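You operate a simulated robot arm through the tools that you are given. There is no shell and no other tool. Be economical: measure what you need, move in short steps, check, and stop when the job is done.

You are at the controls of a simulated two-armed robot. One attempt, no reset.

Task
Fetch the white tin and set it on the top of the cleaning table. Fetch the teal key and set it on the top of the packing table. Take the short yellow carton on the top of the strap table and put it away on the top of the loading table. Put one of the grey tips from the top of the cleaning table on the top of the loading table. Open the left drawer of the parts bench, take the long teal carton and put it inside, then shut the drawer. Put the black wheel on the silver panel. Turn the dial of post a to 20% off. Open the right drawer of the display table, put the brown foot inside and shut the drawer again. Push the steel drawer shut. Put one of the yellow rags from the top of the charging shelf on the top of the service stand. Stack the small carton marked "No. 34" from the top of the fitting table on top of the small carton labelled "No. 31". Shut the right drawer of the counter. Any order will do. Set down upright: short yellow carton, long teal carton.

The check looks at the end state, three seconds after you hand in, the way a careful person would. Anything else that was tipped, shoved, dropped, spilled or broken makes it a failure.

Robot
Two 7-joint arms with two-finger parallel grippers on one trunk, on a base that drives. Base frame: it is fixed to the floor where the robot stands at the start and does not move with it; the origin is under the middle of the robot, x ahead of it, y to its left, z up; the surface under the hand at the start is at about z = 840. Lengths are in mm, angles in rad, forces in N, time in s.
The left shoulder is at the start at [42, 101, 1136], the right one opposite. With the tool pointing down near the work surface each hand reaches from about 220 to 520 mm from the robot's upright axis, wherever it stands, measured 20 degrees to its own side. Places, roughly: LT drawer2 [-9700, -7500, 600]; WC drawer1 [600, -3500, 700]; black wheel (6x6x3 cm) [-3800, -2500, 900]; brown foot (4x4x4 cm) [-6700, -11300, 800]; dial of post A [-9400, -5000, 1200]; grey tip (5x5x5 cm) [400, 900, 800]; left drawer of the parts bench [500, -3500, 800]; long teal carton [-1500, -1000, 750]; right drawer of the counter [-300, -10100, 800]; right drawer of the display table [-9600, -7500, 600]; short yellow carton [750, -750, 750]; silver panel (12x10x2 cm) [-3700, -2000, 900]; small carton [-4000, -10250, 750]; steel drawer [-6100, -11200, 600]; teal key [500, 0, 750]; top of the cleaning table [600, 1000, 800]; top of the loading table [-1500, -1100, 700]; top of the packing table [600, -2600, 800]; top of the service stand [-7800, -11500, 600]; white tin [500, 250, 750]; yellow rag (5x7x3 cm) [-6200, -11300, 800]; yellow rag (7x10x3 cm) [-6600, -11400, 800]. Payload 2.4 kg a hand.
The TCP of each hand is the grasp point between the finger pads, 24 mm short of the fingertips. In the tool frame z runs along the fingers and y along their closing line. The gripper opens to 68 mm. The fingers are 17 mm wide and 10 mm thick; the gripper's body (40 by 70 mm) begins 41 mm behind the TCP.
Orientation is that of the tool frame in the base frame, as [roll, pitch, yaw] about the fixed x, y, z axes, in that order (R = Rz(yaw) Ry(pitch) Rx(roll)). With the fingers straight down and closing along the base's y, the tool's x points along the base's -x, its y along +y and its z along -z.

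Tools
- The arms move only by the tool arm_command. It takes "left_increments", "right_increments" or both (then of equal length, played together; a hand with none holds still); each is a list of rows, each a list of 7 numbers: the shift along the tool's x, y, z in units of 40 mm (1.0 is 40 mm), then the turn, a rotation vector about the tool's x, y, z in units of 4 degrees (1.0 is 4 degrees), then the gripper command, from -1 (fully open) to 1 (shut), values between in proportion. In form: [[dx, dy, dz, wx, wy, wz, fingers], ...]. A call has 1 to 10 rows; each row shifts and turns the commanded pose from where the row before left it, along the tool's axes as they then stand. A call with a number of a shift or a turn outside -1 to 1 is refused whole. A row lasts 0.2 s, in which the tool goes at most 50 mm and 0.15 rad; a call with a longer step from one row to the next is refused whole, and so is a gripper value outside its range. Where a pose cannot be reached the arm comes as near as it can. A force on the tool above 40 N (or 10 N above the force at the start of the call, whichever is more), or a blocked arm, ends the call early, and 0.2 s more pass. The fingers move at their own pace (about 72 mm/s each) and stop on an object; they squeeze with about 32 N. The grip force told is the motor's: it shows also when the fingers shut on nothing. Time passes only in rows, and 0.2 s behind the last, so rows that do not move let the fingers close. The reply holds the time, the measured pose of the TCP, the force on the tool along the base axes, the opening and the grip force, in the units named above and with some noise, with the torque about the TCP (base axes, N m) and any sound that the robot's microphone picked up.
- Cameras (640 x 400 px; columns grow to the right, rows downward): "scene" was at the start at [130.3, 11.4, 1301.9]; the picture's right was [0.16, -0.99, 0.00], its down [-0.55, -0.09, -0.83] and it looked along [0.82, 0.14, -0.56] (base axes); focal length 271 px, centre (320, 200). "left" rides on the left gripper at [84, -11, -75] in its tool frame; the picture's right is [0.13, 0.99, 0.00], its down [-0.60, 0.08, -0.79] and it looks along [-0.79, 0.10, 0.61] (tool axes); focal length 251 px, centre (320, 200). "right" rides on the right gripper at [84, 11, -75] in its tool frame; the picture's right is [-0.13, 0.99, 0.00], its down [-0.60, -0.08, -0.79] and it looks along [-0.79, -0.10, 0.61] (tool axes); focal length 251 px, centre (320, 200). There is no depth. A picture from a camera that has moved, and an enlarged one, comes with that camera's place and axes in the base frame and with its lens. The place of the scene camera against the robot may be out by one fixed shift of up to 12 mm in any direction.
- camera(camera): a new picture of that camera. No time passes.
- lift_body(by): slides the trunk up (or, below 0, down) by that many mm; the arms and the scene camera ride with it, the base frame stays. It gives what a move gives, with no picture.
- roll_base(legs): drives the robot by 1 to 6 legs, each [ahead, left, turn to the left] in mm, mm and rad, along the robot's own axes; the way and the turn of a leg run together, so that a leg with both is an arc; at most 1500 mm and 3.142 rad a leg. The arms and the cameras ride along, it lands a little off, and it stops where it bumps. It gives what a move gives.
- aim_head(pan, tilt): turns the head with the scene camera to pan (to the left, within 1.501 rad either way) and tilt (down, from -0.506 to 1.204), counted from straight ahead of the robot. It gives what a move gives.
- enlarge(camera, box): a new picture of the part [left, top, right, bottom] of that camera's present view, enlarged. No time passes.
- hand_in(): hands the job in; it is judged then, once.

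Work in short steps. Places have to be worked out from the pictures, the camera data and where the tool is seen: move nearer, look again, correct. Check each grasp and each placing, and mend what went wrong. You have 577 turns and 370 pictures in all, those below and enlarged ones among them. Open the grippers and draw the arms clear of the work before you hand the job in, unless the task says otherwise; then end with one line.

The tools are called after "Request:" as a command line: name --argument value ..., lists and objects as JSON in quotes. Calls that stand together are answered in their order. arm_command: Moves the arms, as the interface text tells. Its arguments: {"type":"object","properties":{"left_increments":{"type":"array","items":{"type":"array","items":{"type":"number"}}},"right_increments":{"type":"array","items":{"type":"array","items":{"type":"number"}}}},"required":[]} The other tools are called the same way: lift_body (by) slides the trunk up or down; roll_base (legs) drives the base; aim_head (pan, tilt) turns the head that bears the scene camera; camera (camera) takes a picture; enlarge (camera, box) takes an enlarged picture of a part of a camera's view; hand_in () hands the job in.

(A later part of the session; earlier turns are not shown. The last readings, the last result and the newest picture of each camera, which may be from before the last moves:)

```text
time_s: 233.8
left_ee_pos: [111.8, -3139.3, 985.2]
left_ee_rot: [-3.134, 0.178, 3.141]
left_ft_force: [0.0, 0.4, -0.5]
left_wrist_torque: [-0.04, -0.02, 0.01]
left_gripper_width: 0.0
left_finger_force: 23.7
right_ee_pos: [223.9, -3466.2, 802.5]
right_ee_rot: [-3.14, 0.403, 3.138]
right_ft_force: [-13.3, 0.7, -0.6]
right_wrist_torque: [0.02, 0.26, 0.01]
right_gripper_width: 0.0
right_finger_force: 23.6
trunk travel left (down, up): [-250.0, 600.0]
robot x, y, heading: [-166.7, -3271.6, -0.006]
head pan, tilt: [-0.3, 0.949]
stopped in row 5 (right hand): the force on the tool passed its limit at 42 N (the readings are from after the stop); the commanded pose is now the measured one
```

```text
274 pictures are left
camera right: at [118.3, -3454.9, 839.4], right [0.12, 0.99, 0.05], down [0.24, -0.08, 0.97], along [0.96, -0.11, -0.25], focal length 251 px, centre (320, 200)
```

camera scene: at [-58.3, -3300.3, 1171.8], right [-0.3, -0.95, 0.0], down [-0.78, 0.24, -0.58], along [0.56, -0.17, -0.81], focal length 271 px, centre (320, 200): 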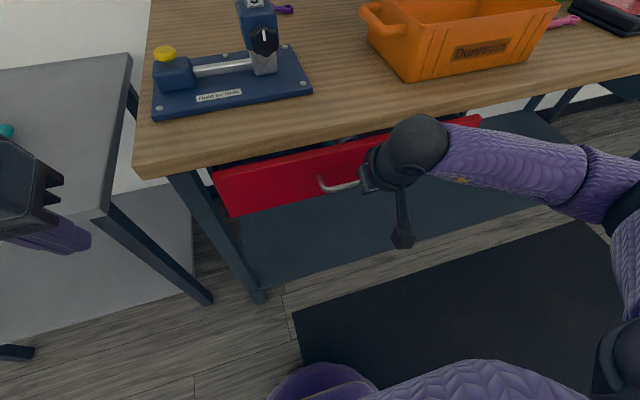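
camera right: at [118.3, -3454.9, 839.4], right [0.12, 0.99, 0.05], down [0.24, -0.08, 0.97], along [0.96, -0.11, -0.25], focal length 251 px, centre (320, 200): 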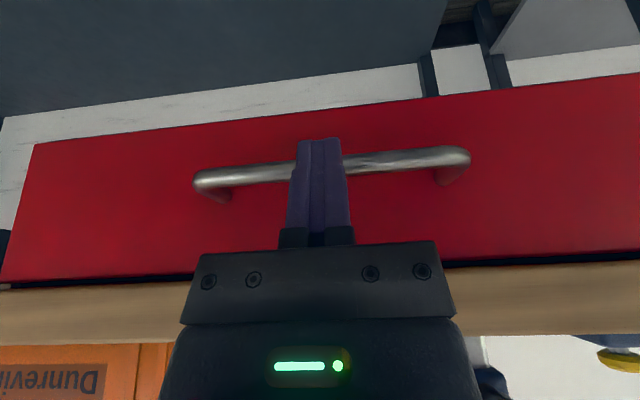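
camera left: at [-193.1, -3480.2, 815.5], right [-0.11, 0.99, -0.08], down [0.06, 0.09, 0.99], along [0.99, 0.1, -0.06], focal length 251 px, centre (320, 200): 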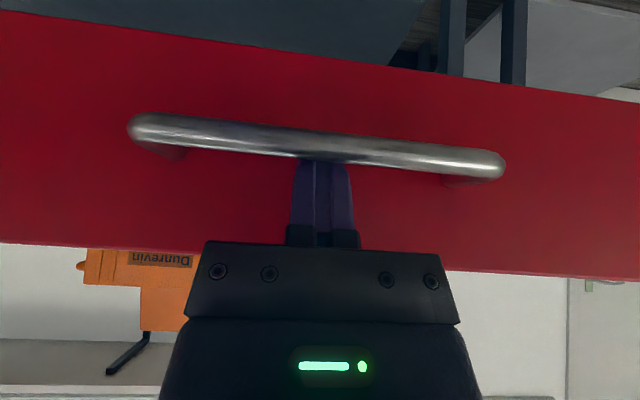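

The drawer met its stop (42 N). I back off and check.

Request:
roll_base --legs '[[-150, 0, 0]]'

Request:
camera --camera "scene"

```text
time_s: 235.2
left_ee_pos: [-37.0, -3136.2, 985.4]
left_ee_rot: [-3.133, 0.175, -3.14]
left_ft_force: [-0.2, 0.5, -0.2]
left_wrist_torque: [0.0, 0.01, -0.02]
left_gripper_width: 0.2
left_finger_force: 23.6
right_ee_pos: [75.1, -3465.7, 802.8]
right_ee_rot: [-3.139, 0.406, 3.138]
right_ft_force: [0.1, 0.3, 0.2]
right_wrist_torque: [0.01, 0.0, 0.0]
right_gripper_width: 0.0
right_finger_force: 23.7
trunk travel left (down, up): [-250.0, 600.0]
robot x, y, heading: [-317.3, -3277.2, -0.007]
head pan, tilt: [-0.3, 0.949]
```

```text
273 pictures are left
camera scene: at [-185.3, -3299.7, 1171.8], right [-0.3, -0.95, 0.0], down [-0.78, 0.24, -0.58], along [0.56, -0.17, -0.81], focal length 271 px, centre (320, 200)
```

scene: 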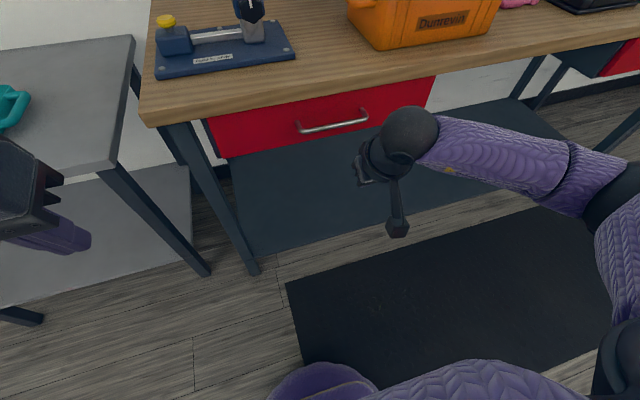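

Drawer shut. I straighten both hands, raise them, lift the trunk again, and head for the black wheel near (-3800,-2500).

Request:
arm_command --left_increments '[[0, 0, 0, 0, 1, 0, -1], [0, 0, 0, 0, 1, 0, -1], [0, 0, 0, 0, 0.5, 0, -1], [0, 0, 0, 0, 0, 0, -1], [0, 0, 0, 0, 0, 0, -1], [0, 0, 0, 0, 0, 0, -1], [0, 0, 0, 0, 0, 0, -1]]' --right_increments '[[0, 0, -0.9, 0, 1, 0, -1], [0, 0, -0.9, 0, 1, 0, -1], [0, 0, -0.9, 0, 1, 0, -1], [0, 0, -0.9, 0, 1, 0, -1], [0, 0, -0.9, 0, 1, 0, -1], [0, 0, -0.5, 0, 0.8, 0, -1], [0, 0, 0, 0, 0, 0, -1]]'

Request:
lift_body --by 100

Request:
roll_base --legs '[[-300, 0, 0], [0, 0, 3.1], [1000, 0, 0]]'

Request:
aim_head --pan 0.0 --tilt 0.2

Request:
camera --camera "scene"

```text
time_s: 236.8
left_ee_pos: [-37.9, -3137.2, 985.5]
left_ee_rot: [-3.133, 0.002, 3.141]
left_ft_force: [-0.6, 0.3, -0.9]
left_wrist_torque: [0.02, 0.01, 0.02]
left_gripper_width: 67.9
left_finger_force: 0.0
right_ee_pos: [28.3, -3464.1, 996.9]
right_ee_rot: [-3.139, 0.0, 3.138]
right_ft_force: [-0.3, -1.3, -0.5]
right_wrist_torque: [0.0, -0.02, 0.02]
right_gripper_width: 67.9
right_finger_force: 0.0
trunk travel left (down, up): [-250.0, 600.0]
robot x, y, heading: [-315.3, -3274.1, -0.003]
head pan, tilt: [-0.3, 0.949]
```

```text
time_s: 238.1
left_ee_pos: [-36.8, -3136.8, 1084.7]
left_ee_rot: [-3.132, 0.0, 3.141]
left_ft_force: [0.4, 0.3, -0.8]
left_wrist_torque: [-0.02, 0.04, 0.0]
left_gripper_width: 67.9
left_finger_force: 0.1
right_ee_pos: [29.9, -3464.9, 1096.6]
right_ee_rot: [-3.14, 0.001, 3.137]
right_ft_force: [-0.5, 0.0, -0.2]
right_wrist_torque: [0.01, 0.0, 0.02]
right_gripper_width: 68.3
right_finger_force: 0.0
trunk travel left (down, up): [-350.0, 500.0]
robot x, y, heading: [-314.8, -3273.5, -0.005]
head pan, tilt: [-0.3, 0.949]
```

```text
time_s: 249.7
left_ee_pos: [-1283.7, -3397.2, 1088.2]
left_ee_rot: [-3.128, 0.007, -0.026]
left_ft_force: [-0.2, -0.6, -0.4]
left_wrist_torque: [0.01, -0.01, -0.01]
left_gripper_width: 67.9
left_finger_force: 0.0
right_ee_pos: [-1341.6, -3067.6, 1101.3]
right_ee_rot: [-3.135, 0.004, -0.026]
right_ft_force: [-0.8, -0.8, -0.1]
right_wrist_torque: [0.01, 0.0, -0.01]
right_gripper_width: 67.7
right_finger_force: 0.0
trunk travel left (down, up): [-350.0, 500.0]
robot x, y, heading: [-1001.1, -3259.1, 3.115]
head pan, tilt: [-0.3, 0.949]
stopped in leg 3: the robot was blocked; the commanded pose is now the measured one
```

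```text
time_s: 250.8
left_ee_pos: [-1283.1, -3397.7, 1086.4]
left_ee_rot: [-3.126, 0.005, -0.026]
left_ft_force: [-1.0, 0.6, 0.0]
left_wrist_torque: [-0.02, 0.01, 0.04]
left_gripper_width: 68.2
left_finger_force: 0.0
right_ee_pos: [-1340.8, -3067.5, 1099.1]
right_ee_rot: [-3.135, 0.003, -0.025]
right_ft_force: [0.2, -0.9, 0.3]
right_wrist_torque: [0.04, 0.0, 0.05]
right_gripper_width: 68.0
right_finger_force: 0.1
trunk travel left (down, up): [-350.0, 500.0]
robot x, y, heading: [-999.9, -3258.7, 3.113]
head pan, tilt: [0.0, 0.201]
```

```text
272 pictures are left
camera scene: at [-1128.3, -3267.8, 1339.8], right [0.03, 1.0, 0.01], down [0.2, 0.0, -0.98], along [-0.98, 0.03, -0.2], focal length 271 px, centre (320, 200)
```

scene: 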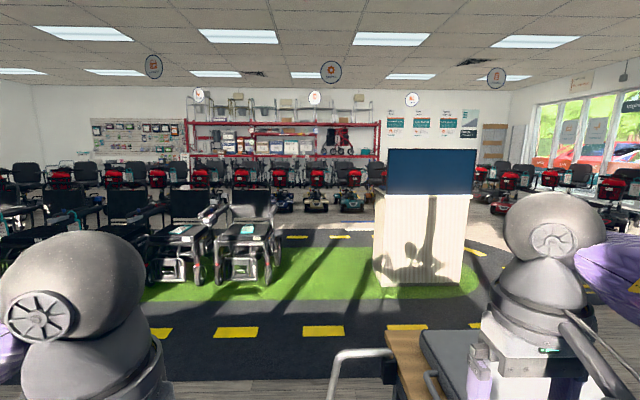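

Blocked: something stands just ahead. I look down to see it.

Request:
aim_head --pan -0.2 --tilt 1.0

Request:
camera --camera "scene"

```text
time_s: 251.9
left_ee_pos: [-1281.5, -3399.2, 1086.6]
left_ee_rot: [-3.127, 0.005, -0.025]
left_ft_force: [0.2, 0.1, -0.3]
left_wrist_torque: [0.02, 0.01, -0.04]
left_gripper_width: 68.0
left_finger_force: 0.1
right_ee_pos: [-1340.5, -3068.3, 1100.7]
right_ee_rot: [-3.134, 0.001, -0.024]
right_ft_force: [-0.8, 0.2, -0.2]
right_wrist_torque: [-0.02, 0.02, 0.02]
right_gripper_width: 68.0
right_finger_force: 0.1
trunk travel left (down, up): [-350.0, 500.0]
robot x, y, heading: [-998.4, -3257.8, 3.108]
head pan, tilt: [-0.201, 1.0]
```

```text
271 pictures are left
camera scene: at [-1102.6, -3254.1, 1271.4], right [0.23, 0.97, 0.01], down [0.82, -0.19, -0.54], along [-0.53, 0.13, -0.84], focal length 271 px, centre (320, 200)
```

scene: 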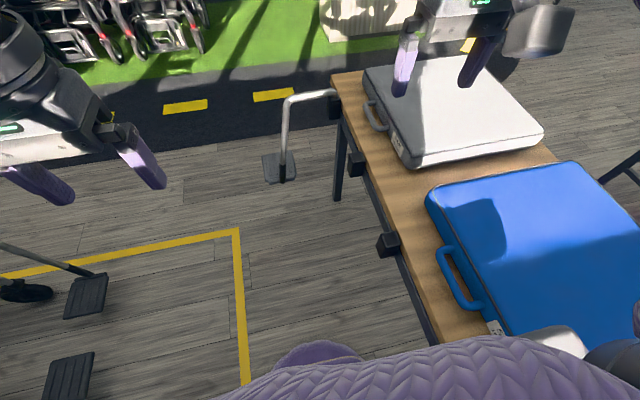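

A case-laden table stands to my right (edge y≈-3075) and I brushed it. I back up, shift left into the open lane, and look again.

Request:
roll_base --legs '[[-150, 0, 0], [0, 350, 0]]'

Request:
aim_head --pan 0.0 --tilt 0.55

Request:
camera --camera "scene"

Request:
aim_head --pan -0.7 --tilt 0.6

Request:
camera --camera "scene"

```text
time_s: 253.1
left_ee_pos: [-1076.8, -3410.0, 1110.5]
left_ee_rot: [-3.081, 0.091, 0.096]
left_ft_force: [-3.3, -0.4, 1.0]
left_wrist_torque: [-0.02, -0.25, -0.01]
left_gripper_width: 67.8
left_finger_force: 0.0
right_ee_pos: [-1147.5, -3047.4, 1133.1]
right_ee_rot: [3.04, 0.065, -0.176]
right_ft_force: [-3.6, 1.2, 0.8]
right_wrist_torque: [-0.02, -0.18, 0.07]
right_gripper_width: 68.0
right_finger_force: 0.0
trunk travel left (down, up): [-350.0, 500.0]
robot x, y, heading: [-902.7, -3260.2, -3.131]
head pan, tilt: [-0.201, 1.0]
stopped in leg 1: the robot was blocked; the commanded pose is now the measured one
```

```text
time_s: 254.0
left_ee_pos: [-1109.2, -3407.6, 1106.1]
left_ee_rot: [-3.081, 0.058, 0.095]
left_ft_force: [-0.4, 0.6, 0.0]
left_wrist_torque: [0.02, -0.01, -0.03]
left_gripper_width: 67.7
left_finger_force: 0.1
right_ee_pos: [-1177.0, -3046.6, 1127.6]
right_ee_rot: [3.048, 0.034, -0.181]
right_ft_force: [-0.1, -0.5, 0.3]
right_wrist_torque: [0.02, -0.03, -0.04]
right_gripper_width: 68.1
right_finger_force: 0.1
trunk travel left (down, up): [-350.0, 500.0]
robot x, y, heading: [-904.5, -3254.6, -3.136]
head pan, tilt: [0.0, 0.55]
```

```text
270 pictures are left
camera scene: at [-1031.7, -3262.1, 1305.8], right [-0.01, 1.0, 0.0], down [0.52, 0.0, -0.85], along [-0.85, -0.01, -0.52], focal length 271 px, centre (320, 200)
```

scene: 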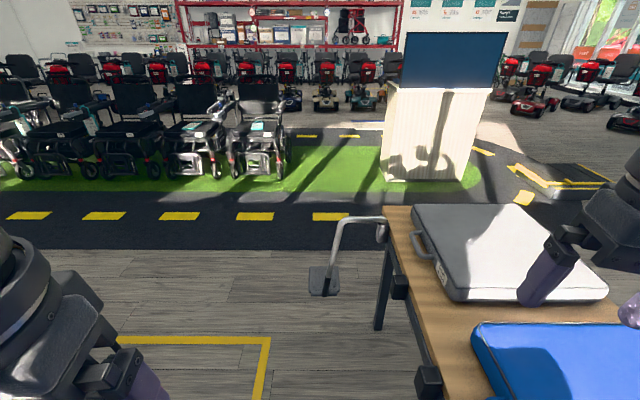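

```text
time_s: 255.1
left_ee_pos: [-1109.2, -3406.5, 1107.2]
left_ee_rot: [-3.08, 0.061, 0.097]
left_ft_force: [-0.3, -0.4, 0.4]
left_wrist_torque: [0.01, 0.03, 0.02]
left_gripper_width: 68.1
left_finger_force: 0.1
right_ee_pos: [-1177.9, -3047.9, 1127.6]
right_ee_rot: [3.049, 0.037, -0.183]
right_ft_force: [0.2, -0.6, 0.2]
right_wrist_torque: [0.02, 0.01, -0.02]
right_gripper_width: 68.0
right_finger_force: 0.1
trunk travel left (down, up): [-350.0, 500.0]
robot x, y, heading: [-902.3, -3255.4, -3.138]
head pan, tilt: [-0.7, 0.6]
```

```text
269 pictures are left
camera scene: at [-1009.6, -3205.3, 1301.5], right [0.64, 0.77, 0.0], down [0.43, -0.36, -0.82], along [-0.63, 0.53, -0.57], focal length 271 px, centre (320, 200)
```

scene: 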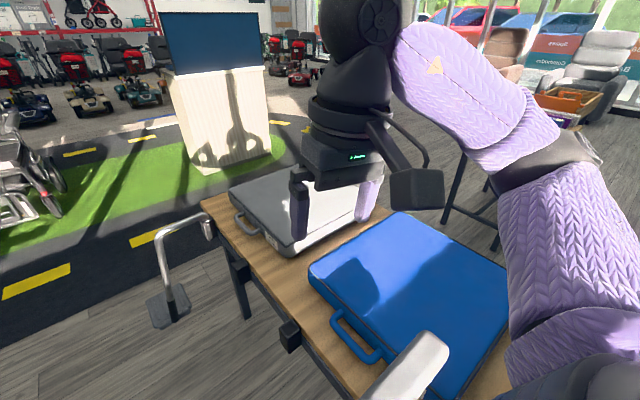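

Backing up was blocked too, so something near my right elbow is in the way. I look to the right.

Request:
aim_head --pan -1.45 --tilt 0.6

Request:
camera --camera "scene"

Request:
aim_head --pan 1.4 --tilt 0.6

Request:
camera --camera "scene"

```text
time_s: 256.2
left_ee_pos: [-1109.8, -3406.7, 1105.9]
left_ee_rot: [-3.082, 0.061, 0.096]
left_ft_force: [-0.6, -1.0, 0.4]
left_wrist_torque: [-0.03, 0.01, -0.01]
left_gripper_width: 68.3
left_finger_force: 0.0
right_ee_pos: [-1177.4, -3047.1, 1126.4]
right_ee_rot: [3.048, 0.038, -0.182]
right_ft_force: [0.5, -0.4, -1.4]
right_wrist_torque: [-0.01, -0.01, -0.02]
right_gripper_width: 67.9
right_finger_force: 0.1
trunk travel left (down, up): [-350.0, 500.0]
robot x, y, heading: [-905.5, -3259.2, -3.136]
head pan, tilt: [-1.45, 0.6]
```

```text
268 pictures are left
camera scene: at [-952.8, -3174.0, 1301.5], right [0.99, 0.13, 0.0], down [0.07, -0.56, -0.83], along [-0.1, 0.82, -0.56], focal length 271 px, centre (320, 200)
```

scene: 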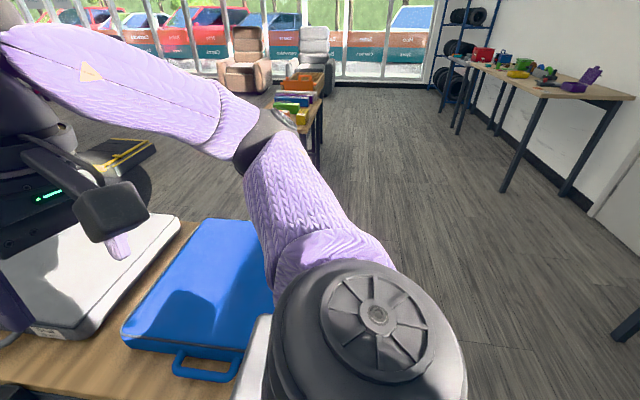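

```text
time_s: 258.7
left_ee_pos: [-1109.0, -3408.1, 1106.0]
left_ee_rot: [-3.08, 0.061, 0.096]
left_ft_force: [-0.3, -0.3, -0.2]
left_wrist_torque: [-0.01, -0.02, 0.01]
left_gripper_width: 68.1
left_finger_force: 0.0
right_ee_pos: [-1178.4, -3048.2, 1127.3]
right_ee_rot: [3.046, 0.037, -0.183]
right_ft_force: [0.1, -0.5, -1.0]
right_wrist_torque: [-0.02, -0.02, 0.03]
right_gripper_width: 68.0
right_finger_force: 0.0
trunk travel left (down, up): [-350.0, 500.0]
robot x, y, heading: [-904.8, -3255.9, -3.136]
head pan, tilt: [1.4, 0.6]
```

```text
267 pictures are left
camera scene: at [-956.1, -3348.9, 1301.5], right [-0.99, 0.16, 0.0], down [0.09, 0.56, -0.83], along [-0.14, -0.81, -0.56], focal length 271 px, centre (320, 200)
```

scene: 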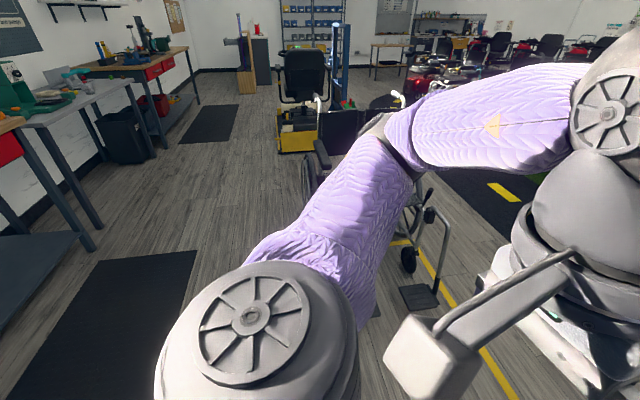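

Request:
aim_head --pan -1.1 --tilt 1.15

Request:
camera --camera "scene"

Request:
camera --camera "right"

Request:
camera --camera "left"

```text
time_s: 260.9
left_ee_pos: [-1108.8, -3408.2, 1105.7]
left_ee_rot: [-3.08, 0.062, 0.098]
left_ft_force: [0.0, 0.2, 0.5]
left_wrist_torque: [0.05, -0.01, -0.01]
left_gripper_width: 67.9
left_finger_force: 0.1
right_ee_pos: [-1177.9, -3045.8, 1127.1]
right_ee_rot: [3.047, 0.036, -0.181]
right_ft_force: [0.5, 0.0, 0.6]
right_wrist_torque: [-0.03, 0.02, 0.03]
right_gripper_width: 68.0
right_finger_force: 0.0
trunk travel left (down, up): [-350.0, 500.0]
robot x, y, heading: [-906.6, -3255.0, -3.129]
head pan, tilt: [-1.1, 1.15]
```

```text
266 pictures are left
camera scene: at [-968.9, -3208.8, 1259.7], right [0.89, 0.46, 0.0], down [0.42, -0.81, -0.41], along [-0.19, 0.36, -0.91], focal length 271 px, centre (320, 200)
```

scene: 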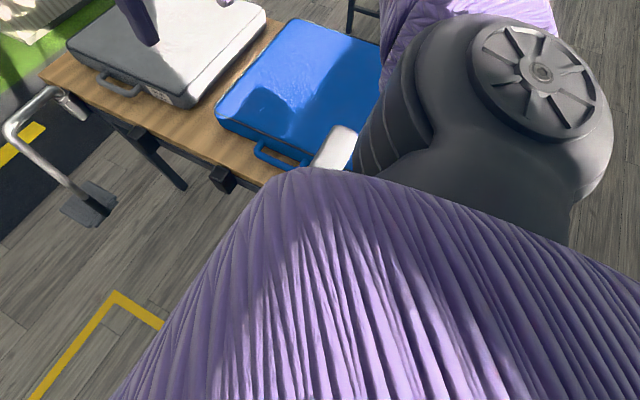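

```text
265 pictures are left
camera right: at [-1092.4, -3065.7, 1199.9], right [-0.3, -0.95, 0.1], down [-0.54, 0.26, 0.8], along [-0.79, 0.19, -0.59], focal length 251 px, centre (320, 200)
```

right: 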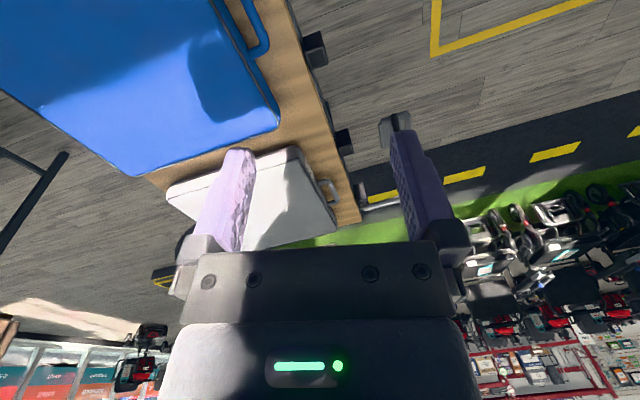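

```text
264 pictures are left
camera left: at [-1021.4, -3391.9, 1176.0], right [0.22, -0.97, -0.07], down [-0.54, -0.18, 0.82], along [-0.81, -0.14, -0.57], focal length 251 px, centre (320, 200)
```

left: 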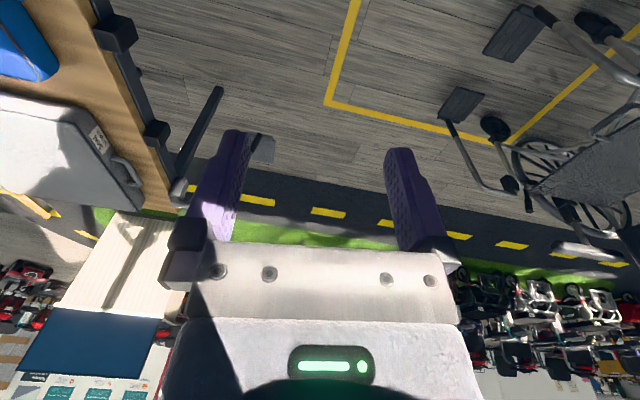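

The table is on my right; the lane to my left (−y) is open. I try sliding left, away from it.

Request:
roll_base --legs '[[0, 150, 0]]'

Request:
camera --camera "scene"

```text
time_s: 262.3
left_ee_pos: [-1107.8, -3558.0, 1106.0]
left_ee_rot: [-3.08, 0.06, 0.097]
left_ft_force: [0.2, -0.3, -0.2]
left_wrist_torque: [0.0, 0.01, -0.02]
left_gripper_width: 68.2
left_finger_force: 0.0
right_ee_pos: [-1176.8, -3198.0, 1128.0]
right_ee_rot: [3.049, 0.036, -0.179]
right_ft_force: [-0.1, 0.5, 0.2]
right_wrist_torque: [0.04, 0.0, 0.0]
right_gripper_width: 67.9
right_finger_force: 0.0
trunk travel left (down, up): [-350.0, 500.0]
robot x, y, heading: [-903.2, -3410.8, -3.131]
head pan, tilt: [-1.1, 1.15]
```

```text
263 pictures are left
camera scene: at [-967.9, -3359.7, 1259.8], right [0.89, 0.46, 0.0], down [0.42, -0.81, -0.41], along [-0.19, 0.36, -0.91], focal length 271 px, centre (320, 200)
```

scene: 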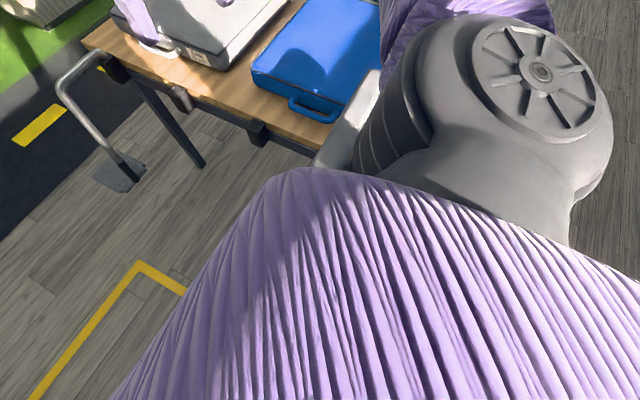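

Moved freely. I shift another 220 mm left, then look down the lane.

Request:
roll_base --legs '[[0, 220, -0.01]]'

Request:
aim_head --pan -0.6 --tilt 0.7

Request:
camera --camera "scene"

Request:
aim_head --pan 0.4 --tilt 0.6

Request:
camera --camera "scene"

```text
time_s: 264.0
left_ee_pos: [-1108.6, -3776.5, 1105.4]
left_ee_rot: [-3.081, 0.059, 0.088]
left_ft_force: [0.0, 0.0, 0.6]
left_wrist_torque: [0.01, 0.02, 0.0]
left_gripper_width: 68.0
left_finger_force: 0.1
right_ee_pos: [-1174.2, -3415.2, 1127.6]
right_ee_rot: [3.047, 0.037, -0.187]
right_ft_force: [-0.8, -0.4, 0.2]
right_wrist_torque: [0.02, -0.02, 0.01]
right_gripper_width: 67.9
right_finger_force: 0.1
trunk travel left (down, up): [-350.0, 500.0]
robot x, y, heading: [-904.5, -3630.4, 3.139]
head pan, tilt: [-1.1, 1.15]
```

```text
time_s: 264.9
left_ee_pos: [-1107.4, -3776.3, 1105.3]
left_ee_rot: [-3.081, 0.061, 0.089]
left_ft_force: [-0.3, 0.5, -0.3]
left_wrist_torque: [-0.03, -0.01, -0.02]
left_gripper_width: 68.2
left_finger_force: 0.0
right_ee_pos: [-1173.3, -3415.8, 1127.8]
right_ee_rot: [3.046, 0.035, -0.19]
right_ft_force: [-0.5, 0.6, 0.1]
right_wrist_torque: [-0.01, -0.02, -0.01]
right_gripper_width: 68.0
right_finger_force: 0.0
trunk travel left (down, up): [-350.0, 500.0]
robot x, y, heading: [-907.4, -3630.5, 3.137]
head pan, tilt: [-0.6, 0.7]
```

```text
262 pictures are left
camera scene: at [-1009.7, -3583.7, 1292.8], right [0.57, 0.82, 0.0], down [0.53, -0.37, -0.76], along [-0.63, 0.43, -0.64], focal length 271 px, centre (320, 200)
```

scene: 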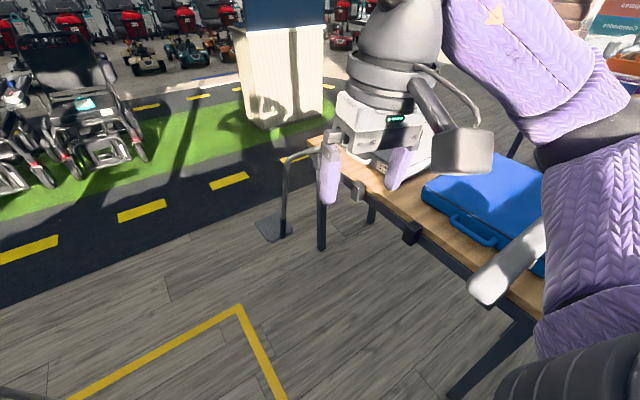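

```text
time_s: 266.2
left_ee_pos: [-1108.9, -3776.2, 1107.3]
left_ee_rot: [-3.082, 0.062, 0.089]
left_ft_force: [0.2, 0.3, -0.5]
left_wrist_torque: [0.0, -0.03, -0.01]
left_gripper_width: 67.9
left_finger_force: 0.0
right_ee_pos: [-1174.2, -3414.6, 1126.6]
right_ee_rot: [3.046, 0.038, -0.187]
right_ft_force: [-0.5, -0.1, 0.0]
right_wrist_torque: [0.01, 0.0, 0.01]
right_gripper_width: 68.2
right_finger_force: 0.1
trunk travel left (down, up): [-350.0, 500.0]
robot x, y, heading: [-905.0, -3626.8, 3.139]
head pan, tilt: [0.4, 0.6]
```

```text
261 pictures are left
camera scene: at [-1021.2, -3666.0, 1301.4], right [-0.39, 0.92, 0.0], down [0.52, 0.22, -0.82], along [-0.76, -0.32, -0.57], focal length 271 px, centre (320, 200)
```

scene: 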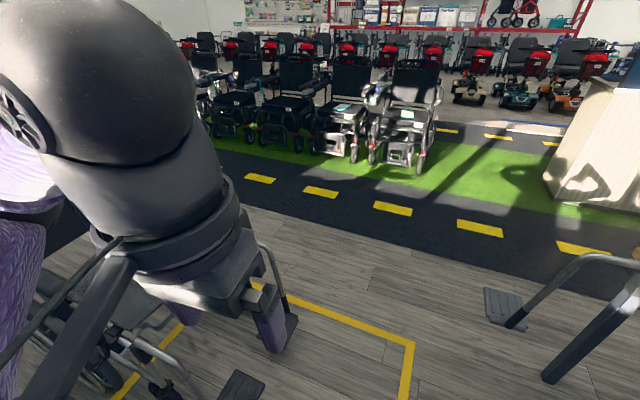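

The lane ahead is clear: pole foot at y≈-3220 on the right, wheelchair at y<-4100 on the left. The kiosk near (-3550…,-2500) probably carries wheel and panel on its far side. I drive 1500 ahead.

Request:
roll_base --legs '[[1500, 0, 0]]'

Request:
aim_head --pan -0.5 --tilt 0.3

Request:
camera --camera "scene"

Request:
aim_head --pan 0.3 --tilt 0.4

Request:
camera --camera "scene"

```text
time_s: 273.7
left_ee_pos: [-2632.0, -3770.1, 1105.5]
left_ee_rot: [-3.081, 0.061, 0.087]
left_ft_force: [0.0, 1.2, -0.2]
left_wrist_torque: [0.02, 0.01, -0.01]
left_gripper_width: 68.1
left_finger_force: 0.1
right_ee_pos: [-2696.6, -3411.0, 1126.4]
right_ee_rot: [3.046, 0.036, -0.192]
right_ft_force: [0.0, 0.2, -0.4]
right_wrist_torque: [-0.03, 0.0, -0.01]
right_gripper_width: 68.0
right_finger_force: 0.1
trunk travel left (down, up): [-350.0, 500.0]
robot x, y, heading: [-2425.7, -3627.0, 3.14]
head pan, tilt: [0.4, 0.6]
```

```text
time_s: 274.9
left_ee_pos: [-2631.6, -3772.2, 1105.9]
left_ee_rot: [-3.079, 0.06, 0.086]
left_ft_force: [0.3, -0.3, -0.9]
left_wrist_torque: [-0.01, 0.02, 0.0]
left_gripper_width: 68.0
left_finger_force: 0.0
right_ee_pos: [-2696.4, -3409.9, 1127.8]
right_ee_rot: [3.048, 0.037, -0.191]
right_ft_force: [0.1, 1.0, 0.2]
right_wrist_torque: [0.0, 0.04, 0.0]
right_gripper_width: 67.8
right_finger_force: 0.1
trunk travel left (down, up): [-350.0, 500.0]
robot x, y, heading: [-2428.7, -3623.2, 3.138]
head pan, tilt: [-0.499, 0.3]
```

```text
260 pictures are left
camera scene: at [-2544.4, -3582.8, 1328.9], right [0.48, 0.88, 0.0], down [0.26, -0.14, -0.96], along [-0.84, 0.46, -0.3], focal length 271 px, centre (320, 200)
```

scene: 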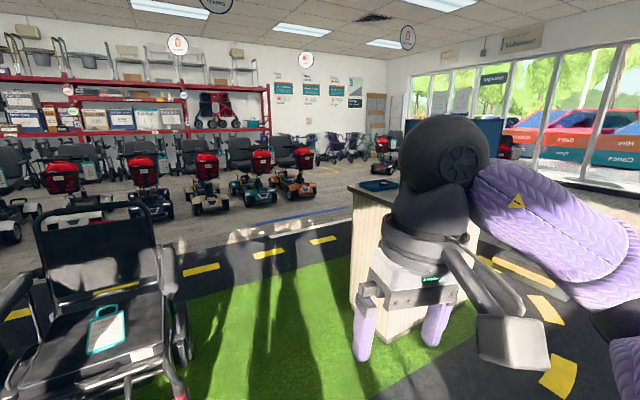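

```text
time_s: 276.1
left_ee_pos: [-2630.9, -3771.2, 1107.4]
left_ee_rot: [-3.08, 0.059, 0.084]
left_ft_force: [-0.6, -0.3, 0.4]
left_wrist_torque: [0.01, -0.01, -0.03]
left_gripper_width: 67.9
left_finger_force: 0.2
right_ee_pos: [-2696.0, -3411.2, 1127.1]
right_ee_rot: [3.047, 0.036, -0.192]
right_ft_force: [0.0, -0.6, -0.3]
right_wrist_torque: [0.0, -0.01, -0.04]
right_gripper_width: 68.0
right_finger_force: 0.0
trunk travel left (down, up): [-350.0, 500.0]
robot x, y, heading: [-2428.8, -3623.0, 3.139]
head pan, tilt: [0.3, 0.4]
```

```text
259 pictures are left
camera scene: at [-2551.2, -3654.7, 1319.7], right [-0.29, 0.96, 0.0], down [0.37, 0.11, -0.92], along [-0.88, -0.27, -0.39], focal length 271 px, centre (320, 200)
```

scene: 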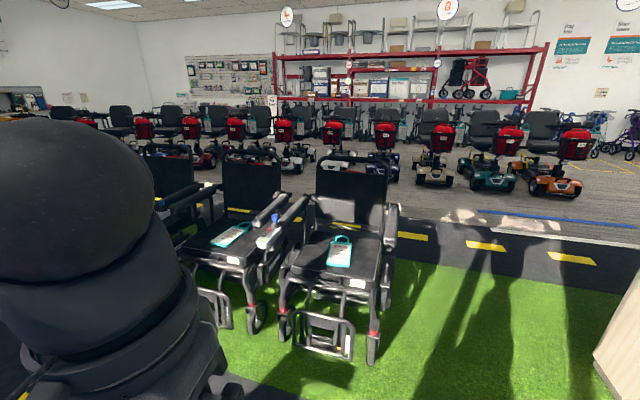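

Gap between the power chairs (y≲-3700) and the kiosk (y≳-2550). I move into its mouth and look at the kiosk.

Request:
roll_base --legs '[[450, -450, 0]]'

Request:
aim_head --pan -0.7 --tilt 0.4

Request:
camera --camera "scene"

```text
time_s: 279.6
left_ee_pos: [-3084.0, -3315.2, 1106.1]
left_ee_rot: [-3.079, 0.06, 0.086]
left_ft_force: [-0.1, -0.1, -0.8]
left_wrist_torque: [-0.06, -0.02, 0.03]
left_gripper_width: 68.0
left_finger_force: 0.0
right_ee_pos: [-3149.7, -2954.0, 1127.6]
right_ee_rot: [3.046, 0.036, -0.191]
right_ft_force: [0.2, 0.3, 0.1]
right_wrist_torque: [0.02, -0.04, -0.01]
right_gripper_width: 68.3
right_finger_force: 0.1
trunk travel left (down, up): [-350.0, 500.0]
robot x, y, heading: [-2879.7, -3166.4, 3.142]
head pan, tilt: [0.3, 0.4]
```

```text
time_s: 280.9
left_ee_pos: [-3083.3, -3315.6, 1105.2]
left_ee_rot: [-3.08, 0.06, 0.087]
left_ft_force: [0.4, -0.4, 0.4]
left_wrist_torque: [-0.02, -0.01, 0.0]
left_gripper_width: 67.9
left_finger_force: 0.1
right_ee_pos: [-3149.1, -2954.5, 1127.8]
right_ee_rot: [3.048, 0.037, -0.19]
right_ft_force: [0.1, 0.6, 0.2]
right_wrist_torque: [0.0, 0.01, -0.02]
right_gripper_width: 67.9
right_finger_force: 0.1
trunk travel left (down, up): [-350.0, 500.0]
robot x, y, heading: [-2878.6, -3166.8, 3.139]
head pan, tilt: [-0.7, 0.4]
```

```text
258 pictures are left
camera scene: at [-2985.9, -3111.2, 1319.7], right [0.64, 0.76, 0.0], down [0.3, -0.25, -0.92], along [-0.7, 0.59, -0.39], focal length 271 px, centre (320, 200)
```

scene: 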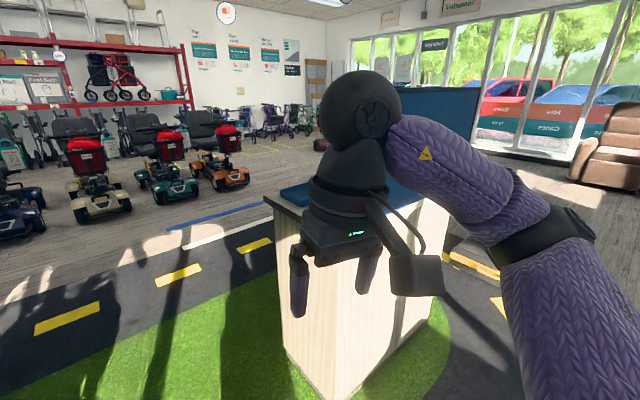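

Kiosk spans x≈-3925…-3496 with its south end near y≈-2550; its open side is the west. I drive past and turn to face it from the west.

Request:
roll_base --legs '[[1450, 0, 0], [0, -350, 0], [0, 0, 3.14]]'

Request:
aim_head --pan 0.3 --tilt 0.4

Request:
camera --camera "scene"

```text
time_s: 297.3
left_ee_pos: [-4115.4, -2670.7, 1106.1]
left_ee_rot: [-3.08, 0.063, -3.083]
left_ft_force: [-0.4, -0.4, 0.4]
left_wrist_torque: [-0.01, 0.01, -0.03]
left_gripper_width: 68.0
left_finger_force: 0.1
right_ee_pos: [-4060.9, -3035.8, 1126.9]
right_ee_rot: [3.046, 0.037, 2.924]
right_ft_force: [0.1, 0.0, 0.5]
right_wrist_torque: [0.01, 0.01, -0.01]
right_gripper_width: 68.0
right_finger_force: 0.0
trunk travel left (down, up): [-350.0, 500.0]
robot x, y, heading: [-4322.2, -2814.9, -0.029]
head pan, tilt: [-0.7, 0.4]
```

```text
time_s: 298.5
left_ee_pos: [-4115.5, -2672.7, 1105.9]
left_ee_rot: [-3.081, 0.059, -3.081]
left_ft_force: [0.1, 0.5, 0.0]
left_wrist_torque: [0.01, 0.0, 0.01]
left_gripper_width: 68.1
left_finger_force: 0.1
right_ee_pos: [-4059.2, -3035.9, 1128.8]
right_ee_rot: [3.048, 0.038, 2.922]
right_ft_force: [-0.1, 0.0, 0.2]
right_wrist_torque: [0.0, -0.01, 0.01]
right_gripper_width: 68.0
right_finger_force: 0.0
trunk travel left (down, up): [-350.0, 500.0]
robot x, y, heading: [-4326.1, -2815.2, -0.033]
head pan, tilt: [0.3, 0.4]
```

```text
257 pictures are left
camera scene: at [-4192.3, -2793.6, 1319.7], right [0.27, -0.96, 0.0], down [-0.38, -0.1, -0.92], along [0.89, 0.25, -0.39], focal length 271 px, centre (320, 200)
```

scene: 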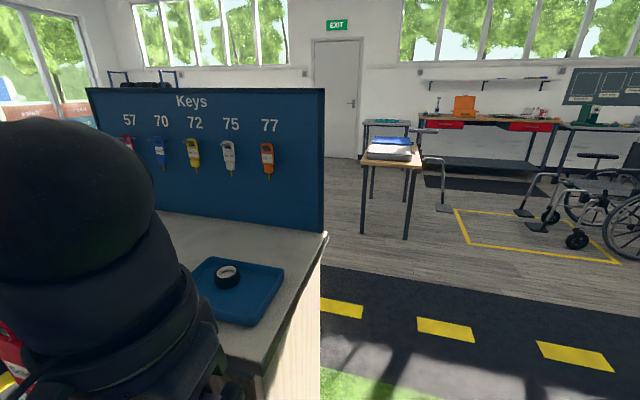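

The black wheel lies in a blue tray on the counter near (-3745,-2440). I drive left to see the rest of the counter.

Request:
roll_base --legs '[[0, 450, 0.03]]'

Request:
aim_head --pan 0.0 --tilt 0.5

Request:
camera --camera "scene"

```text
time_s: 301.3
left_ee_pos: [-4113.7, -2215.9, 1105.8]
left_ee_rot: [-3.081, 0.061, -3.049]
left_ft_force: [-0.5, 0.3, -0.2]
left_wrist_torque: [0.03, 0.01, 0.02]
left_gripper_width: 68.2
left_finger_force: 0.0
right_ee_pos: [-4046.9, -2575.3, 1127.3]
right_ee_rot: [3.047, 0.036, 2.956]
right_ft_force: [0.5, 0.4, 0.6]
right_wrist_torque: [0.0, 0.02, 0.0]
right_gripper_width: 68.1
right_finger_force: 0.0
trunk travel left (down, up): [-350.0, 500.0]
robot x, y, heading: [-4317.2, -2361.3, 0.004]
head pan, tilt: [0.3, 0.4]
```

```text
time_s: 302.1
left_ee_pos: [-4113.6, -2215.3, 1106.1]
left_ee_rot: [-3.081, 0.06, -3.049]
left_ft_force: [-0.1, 0.0, 0.3]
left_wrist_torque: [0.01, 0.0, -0.01]
left_gripper_width: 67.8
left_finger_force: 0.1
right_ee_pos: [-4046.7, -2576.4, 1126.6]
right_ee_rot: [3.048, 0.038, 2.957]
right_ft_force: [0.0, 0.2, 1.0]
right_wrist_torque: [0.02, -0.04, -0.05]
right_gripper_width: 67.8
right_finger_force: 0.0
trunk travel left (down, up): [-350.0, 500.0]
robot x, y, heading: [-4319.4, -2361.4, 0.006]
head pan, tilt: [0.0, 0.499]
```

```text
256 pictures are left
camera scene: at [-4184.6, -2366.1, 1310.6], right [0.0, -1.0, 0.0], down [-0.48, 0.0, -0.88], along [0.88, 0.0, -0.48], focal length 271 px, centre (320, 200)
```

scene: 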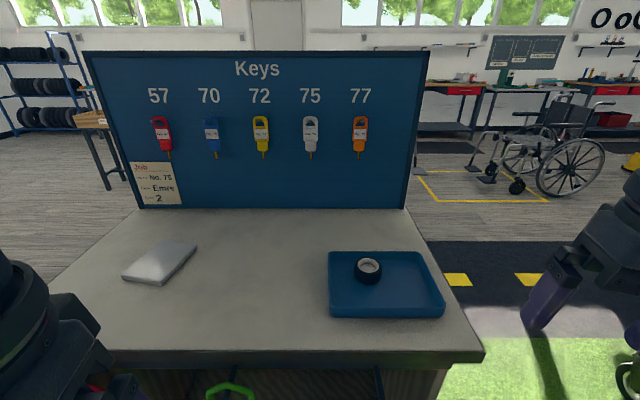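

Silver panel at about (-3726,-2015), wheel at about (-3762,-2467), counter top z≈895. I straighten both hands and drive so the right hand is near the wheel.

Request:
arm_command --left_increments '[[0, 0, 0, -0.44, 0.44, 0.66, -1], [0, 0, 0, -0.43, 0.43, 0.66, -1], [-0.8, 0, 0, 0, 0, 0, -1], [-0.8, 0, 0, 0, 0, 0, -1], [-0.8, 0, 0, 0, 0, 0, -1]]' --right_increments '[[0, 0, 0, 0.67, 0.25, -1, -1], [0, 0, 0, 0.67, 0.25, -1, -1], [0, 0, 0, 0, 0, -0.65, -1], [-0.8, 0.6, 0, 0, 0, 0, -1], [-0.8, 0.6, 0, 0, 0, 0, -1]]'

Request:
roll_base --legs '[[138, 44, 0]]'

Request:
camera --camera "right"

```text
time_s: 303.3
left_ee_pos: [-4018.5, -2214.7, 1106.9]
left_ee_rot: [3.139, 0.004, 3.139]
left_ft_force: [0.1, -0.3, -0.6]
left_wrist_torque: [-0.02, -0.02, 0.0]
left_gripper_width: 67.6
left_finger_force: 0.1
right_ee_pos: [-3982.9, -2526.1, 1127.5]
right_ee_rot: [-3.141, 0.006, 3.141]
right_ft_force: [0.4, -0.2, 0.3]
right_wrist_torque: [0.02, 0.01, 0.04]
right_gripper_width: 67.9
right_finger_force: 0.0
trunk travel left (down, up): [-350.0, 500.0]
robot x, y, heading: [-4316.5, -2363.7, 0.004]
head pan, tilt: [0.0, 0.499]
```

```text
time_s: 304.6
left_ee_pos: [-3880.5, -2170.5, 1107.8]
left_ee_rot: [3.141, 0.002, 3.14]
left_ft_force: [-0.6, 0.5, -1.0]
left_wrist_torque: [-0.07, 0.01, -0.02]
left_gripper_width: 68.1
left_finger_force: 0.1
right_ee_pos: [-3844.5, -2484.0, 1127.8]
right_ee_rot: [-3.141, 0.007, 3.141]
right_ft_force: [0.2, 0.4, -0.2]
right_wrist_torque: [0.0, -0.01, 0.0]
right_gripper_width: 68.1
right_finger_force: 0.0
trunk travel left (down, up): [-350.0, 500.0]
robot x, y, heading: [-4179.7, -2322.0, 0.005]
head pan, tilt: [0.0, 0.499]
```

```text
255 pictures are left
camera right: at [-3929.4, -2471.6, 1202.6], right [0.13, 0.99, 0.0], down [0.6, -0.08, 0.8], along [0.79, -0.1, -0.6], focal length 251 px, centre (320, 200)
```

right: 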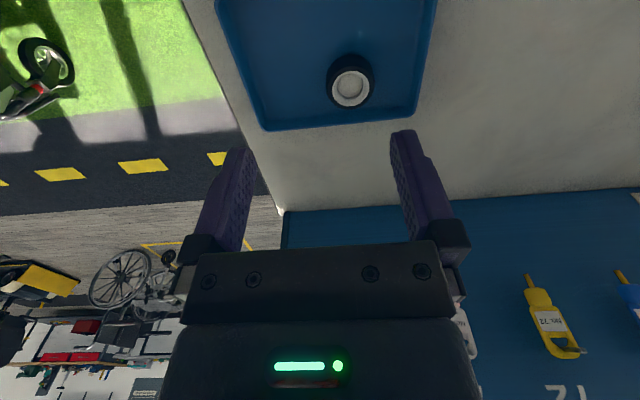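

Wheel centre ≈(-3776,-2455), lying flat, ~55 mm wide. Move over it and descend to z≈1000.

Request:
arm_command --right_increments '[[-0.6, 0.24, 0.7, 0, 0, 0, -1], [-0.6, 0.24, 0.7, 0, 0, 0, -1], [-0.52, 0.24, 0.7, 0, 0, 0, -1], [0, 0, 0.9, 0, 0, 0, -1], [0, 0, 0.2, 0, 0, 0, -1], [0, 0, 0, 0, 0, 0, -1]]'

Request:
camera --camera "right"

```text
time_s: 306.0
left_ee_pos: [-3881.3, -2171.9, 1107.2]
left_ee_rot: [3.141, 0.004, 3.14]
left_ft_force: [-0.5, 0.2, 0.0]
left_wrist_torque: [0.0, 0.0, -0.04]
left_gripper_width: 68.1
left_finger_force: 0.0
right_ee_pos: [-3775.9, -2455.3, 1001.5]
right_ee_rot: [-3.141, 0.005, -3.141]
right_ft_force: [-0.4, 0.8, -0.5]
right_wrist_torque: [0.03, 0.01, -0.02]
right_gripper_width: 67.8
right_finger_force: 0.1
trunk travel left (down, up): [-350.0, 500.0]
robot x, y, heading: [-4182.6, -2321.5, -0.001]
head pan, tilt: [0.0, 0.499]
```

```text
254 pictures are left
camera right: at [-3860.1, -2442.6, 1075.2], right [0.13, 0.99, 0.0], down [0.6, -0.08, 0.8], along [0.79, -0.1, -0.6], focal length 251 px, centre (320, 200)
```

right: 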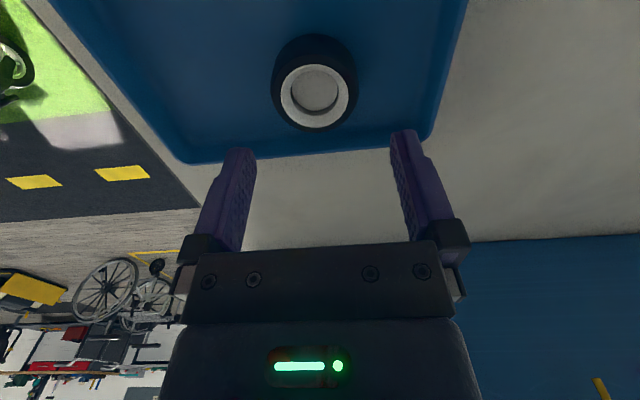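

Wheel top ≈z 910 at (-3767,-2457). Shift and go down to z≈912, checking.

Request:
arm_command --right_increments '[[-0.22, -0.05, 0.5, 0, 0, 0, -1], [0, 0, 0.6, 0, 0, 0, -1], [0, 0, 0.6, 0, 0, 0, -1], [0, 0, 0.4, 0, 0, 0, -1], [0, 0, 0, 0, 0, 0, -1]]'

Request:
camera --camera "right"

```text
time_s: 307.0
left_ee_pos: [-3882.4, -2172.2, 1107.2]
left_ee_rot: [3.138, 0.005, 3.137]
left_ft_force: [0.0, -0.3, 0.0]
left_wrist_torque: [0.03, 0.01, -0.02]
left_gripper_width: 67.9
left_finger_force: 0.2
right_ee_pos: [-3767.1, -2457.0, 928.5]
right_ee_rot: [3.141, 0.019, 3.142]
right_ft_force: [-10.8, -0.2, 16.4]
right_wrist_torque: [-0.1, 0.37, 0.05]
right_gripper_width: 67.4
right_finger_force: 0.1
trunk travel left (down, up): [-350.0, 500.0]
robot x, y, heading: [-4181.1, -2316.9, 0.001]
head pan, tilt: [0.0, 0.499]
stopped in row 4 (right hand): the force on the tool passed its limit at 54 N (the readings are from after the stop); the commanded pose is now the measured one
```

```text
253 pictures are left
camera right: at [-3852.1, -2445.0, 1001.5], right [0.13, 0.99, 0.0], down [0.59, -0.08, 0.8], along [0.8, -0.1, -0.59], focal length 251 px, centre (320, 200)
```

right: 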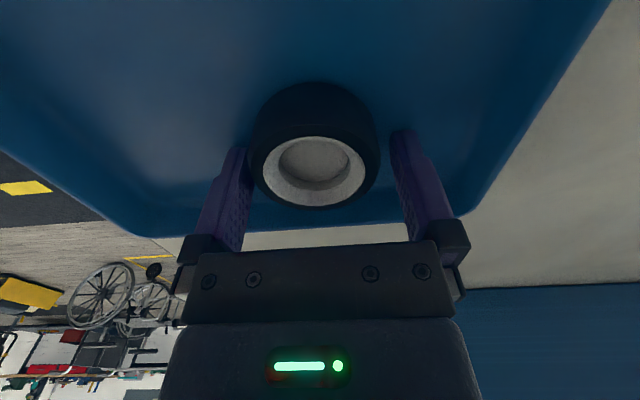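

The fingertips rest on the tray floor (z≈904), straddling the wheel; its centre looks about 12 mm nearer me. I lift 3 mm, shift, and close.

Request:
arm_command --right_increments '[[0, 0, -0.1, 0, 0, 0, -1], [0.15, 0, 0, 0, 0.2, 0, -1], [0.15, 0, 0, 0, 0, 0, -1], [0, 0, 0, 0, 0, 0, 1], [0, 0, 0, 0, 0, 0, 1], [0, 0, 0, 0, 0, 0, 1]]'

Request:
camera --camera "right"

```text
time_s: 308.4
left_ee_pos: [-3881.7, -2171.9, 1107.3]
left_ee_rot: [3.139, 0.005, 3.14]
left_ft_force: [-0.6, -0.3, -0.1]
left_wrist_torque: [0.02, -0.05, -0.01]
left_gripper_width: 68.0
left_finger_force: 0.1
right_ee_pos: [-3776.8, -2456.3, 929.6]
right_ee_rot: [3.141, 0.001, 3.141]
right_ft_force: [0.2, -0.2, -0.3]
right_wrist_torque: [-0.01, 0.0, 0.0]
right_gripper_width: 55.2
right_finger_force: 32.4
trunk travel left (down, up): [-350.0, 500.0]
robot x, y, heading: [-4180.9, -2321.5, 0.0]
head pan, tilt: [0.0, 0.499]
```

```text
252 pictures are left
camera right: at [-3861.2, -2445.4, 1005.0], right [0.13, 0.99, 0.0], down [0.6, -0.08, 0.79], along [0.79, -0.1, -0.61], focal length 251 px, centre (320, 200)
```

right: 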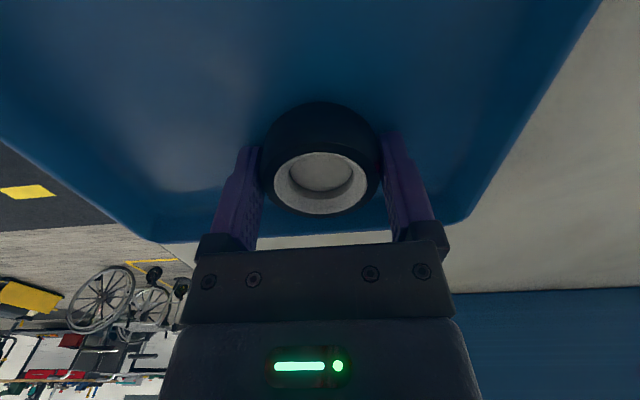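

Gripped at 55 mm. Lift and drive left to bring it over the silver panel.

Request:
arm_command --right_increments '[[0, 0, -0.4, 0, 0, 0, 1], [0, 0, -0.8, 0, 0, 0, 1], [0, 0, -0.8, 0, 0, 0, 1], [0, 0, -0.8, 0, 0, 0, 1]]'

Request:
roll_base --legs '[[0, 442, 0]]'

Request:
camera --camera "right"

Request:
aim_head --pan -0.4 --tilt 0.8

Request:
camera --camera "scene"

```text
time_s: 309.4
left_ee_pos: [-3880.8, -2171.3, 1107.5]
left_ee_rot: [3.14, 0.003, 3.139]
left_ft_force: [0.1, -0.1, 1.2]
left_wrist_torque: [0.04, 0.01, -0.01]
left_gripper_width: 68.0
left_finger_force: 0.0
right_ee_pos: [-3778.4, -2456.6, 1043.2]
right_ee_rot: [3.141, 0.003, -3.141]
right_ft_force: [0.5, -0.3, -1.3]
right_wrist_torque: [0.02, -0.01, 0.0]
right_gripper_width: 55.3
right_finger_force: 31.9
trunk travel left (down, up): [-350.0, 500.0]
robot x, y, heading: [-4182.3, -2320.1, 0.001]
head pan, tilt: [0.0, 0.499]
```

```text
time_s: 312.1
left_ee_pos: [-3882.2, -1734.8, 1106.4]
left_ee_rot: [3.141, 0.001, 3.138]
left_ft_force: [-0.8, -0.4, 0.5]
left_wrist_torque: [0.01, -0.01, 0.01]
left_gripper_width: 67.8
left_finger_force: 0.1
right_ee_pos: [-3778.7, -2020.0, 1042.8]
right_ee_rot: [3.141, 0.003, -3.141]
right_ft_force: [0.5, 0.7, -0.9]
right_wrist_torque: [0.0, 0.0, -0.02]
right_gripper_width: 55.2
right_finger_force: 32.1
trunk travel left (down, up): [-350.0, 500.0]
robot x, y, heading: [-4185.0, -1881.2, 0.001]
head pan, tilt: [0.0, 0.499]
```

```text
251 pictures are left
camera right: at [-3862.5, -2008.1, 1117.4], right [0.13, 0.99, 0.0], down [0.6, -0.08, 0.79], along [0.79, -0.1, -0.61], focal length 251 px, centre (320, 200)
```

right: 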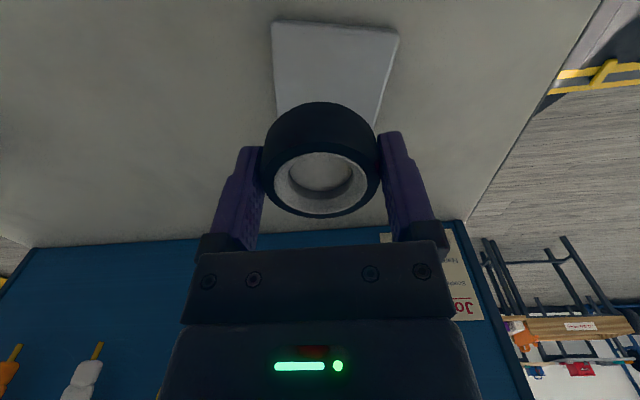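

```text
time_s: 312.9
left_ee_pos: [-3881.7, -1735.0, 1106.6]
left_ee_rot: [3.139, 0.003, 3.139]
left_ft_force: [-0.5, 0.3, 0.2]
left_wrist_torque: [0.03, -0.01, 0.0]
left_gripper_width: 67.8
left_finger_force: 0.0
right_ee_pos: [-3779.2, -2019.5, 1043.5]
right_ee_rot: [-3.141, -0.002, -3.141]
right_ft_force: [-0.1, 0.3, -1.6]
right_wrist_torque: [-0.02, -0.01, -0.01]
right_gripper_width: 55.4
right_finger_force: 32.4
trunk travel left (down, up): [-350.0, 500.0]
robot x, y, heading: [-4183.6, -1882.7, 0.004]
head pan, tilt: [-0.4, 0.799]
```

```text
250 pictures are left
camera scene: at [-4064.0, -1916.9, 1284.6], right [-0.39, -0.92, 0.0], down [-0.66, 0.28, -0.7], along [0.64, -0.27, -0.72], focal length 271 px, centre (320, 200)
```

scene: 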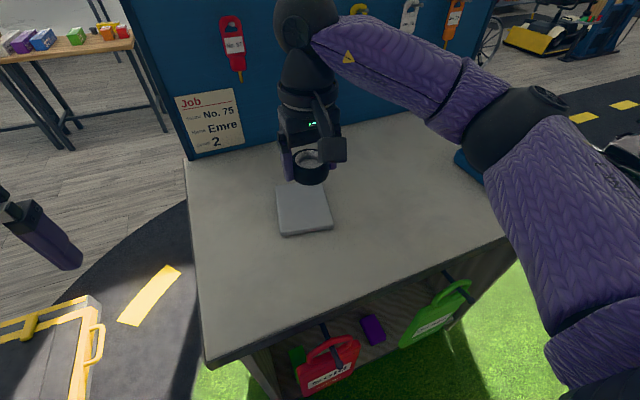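

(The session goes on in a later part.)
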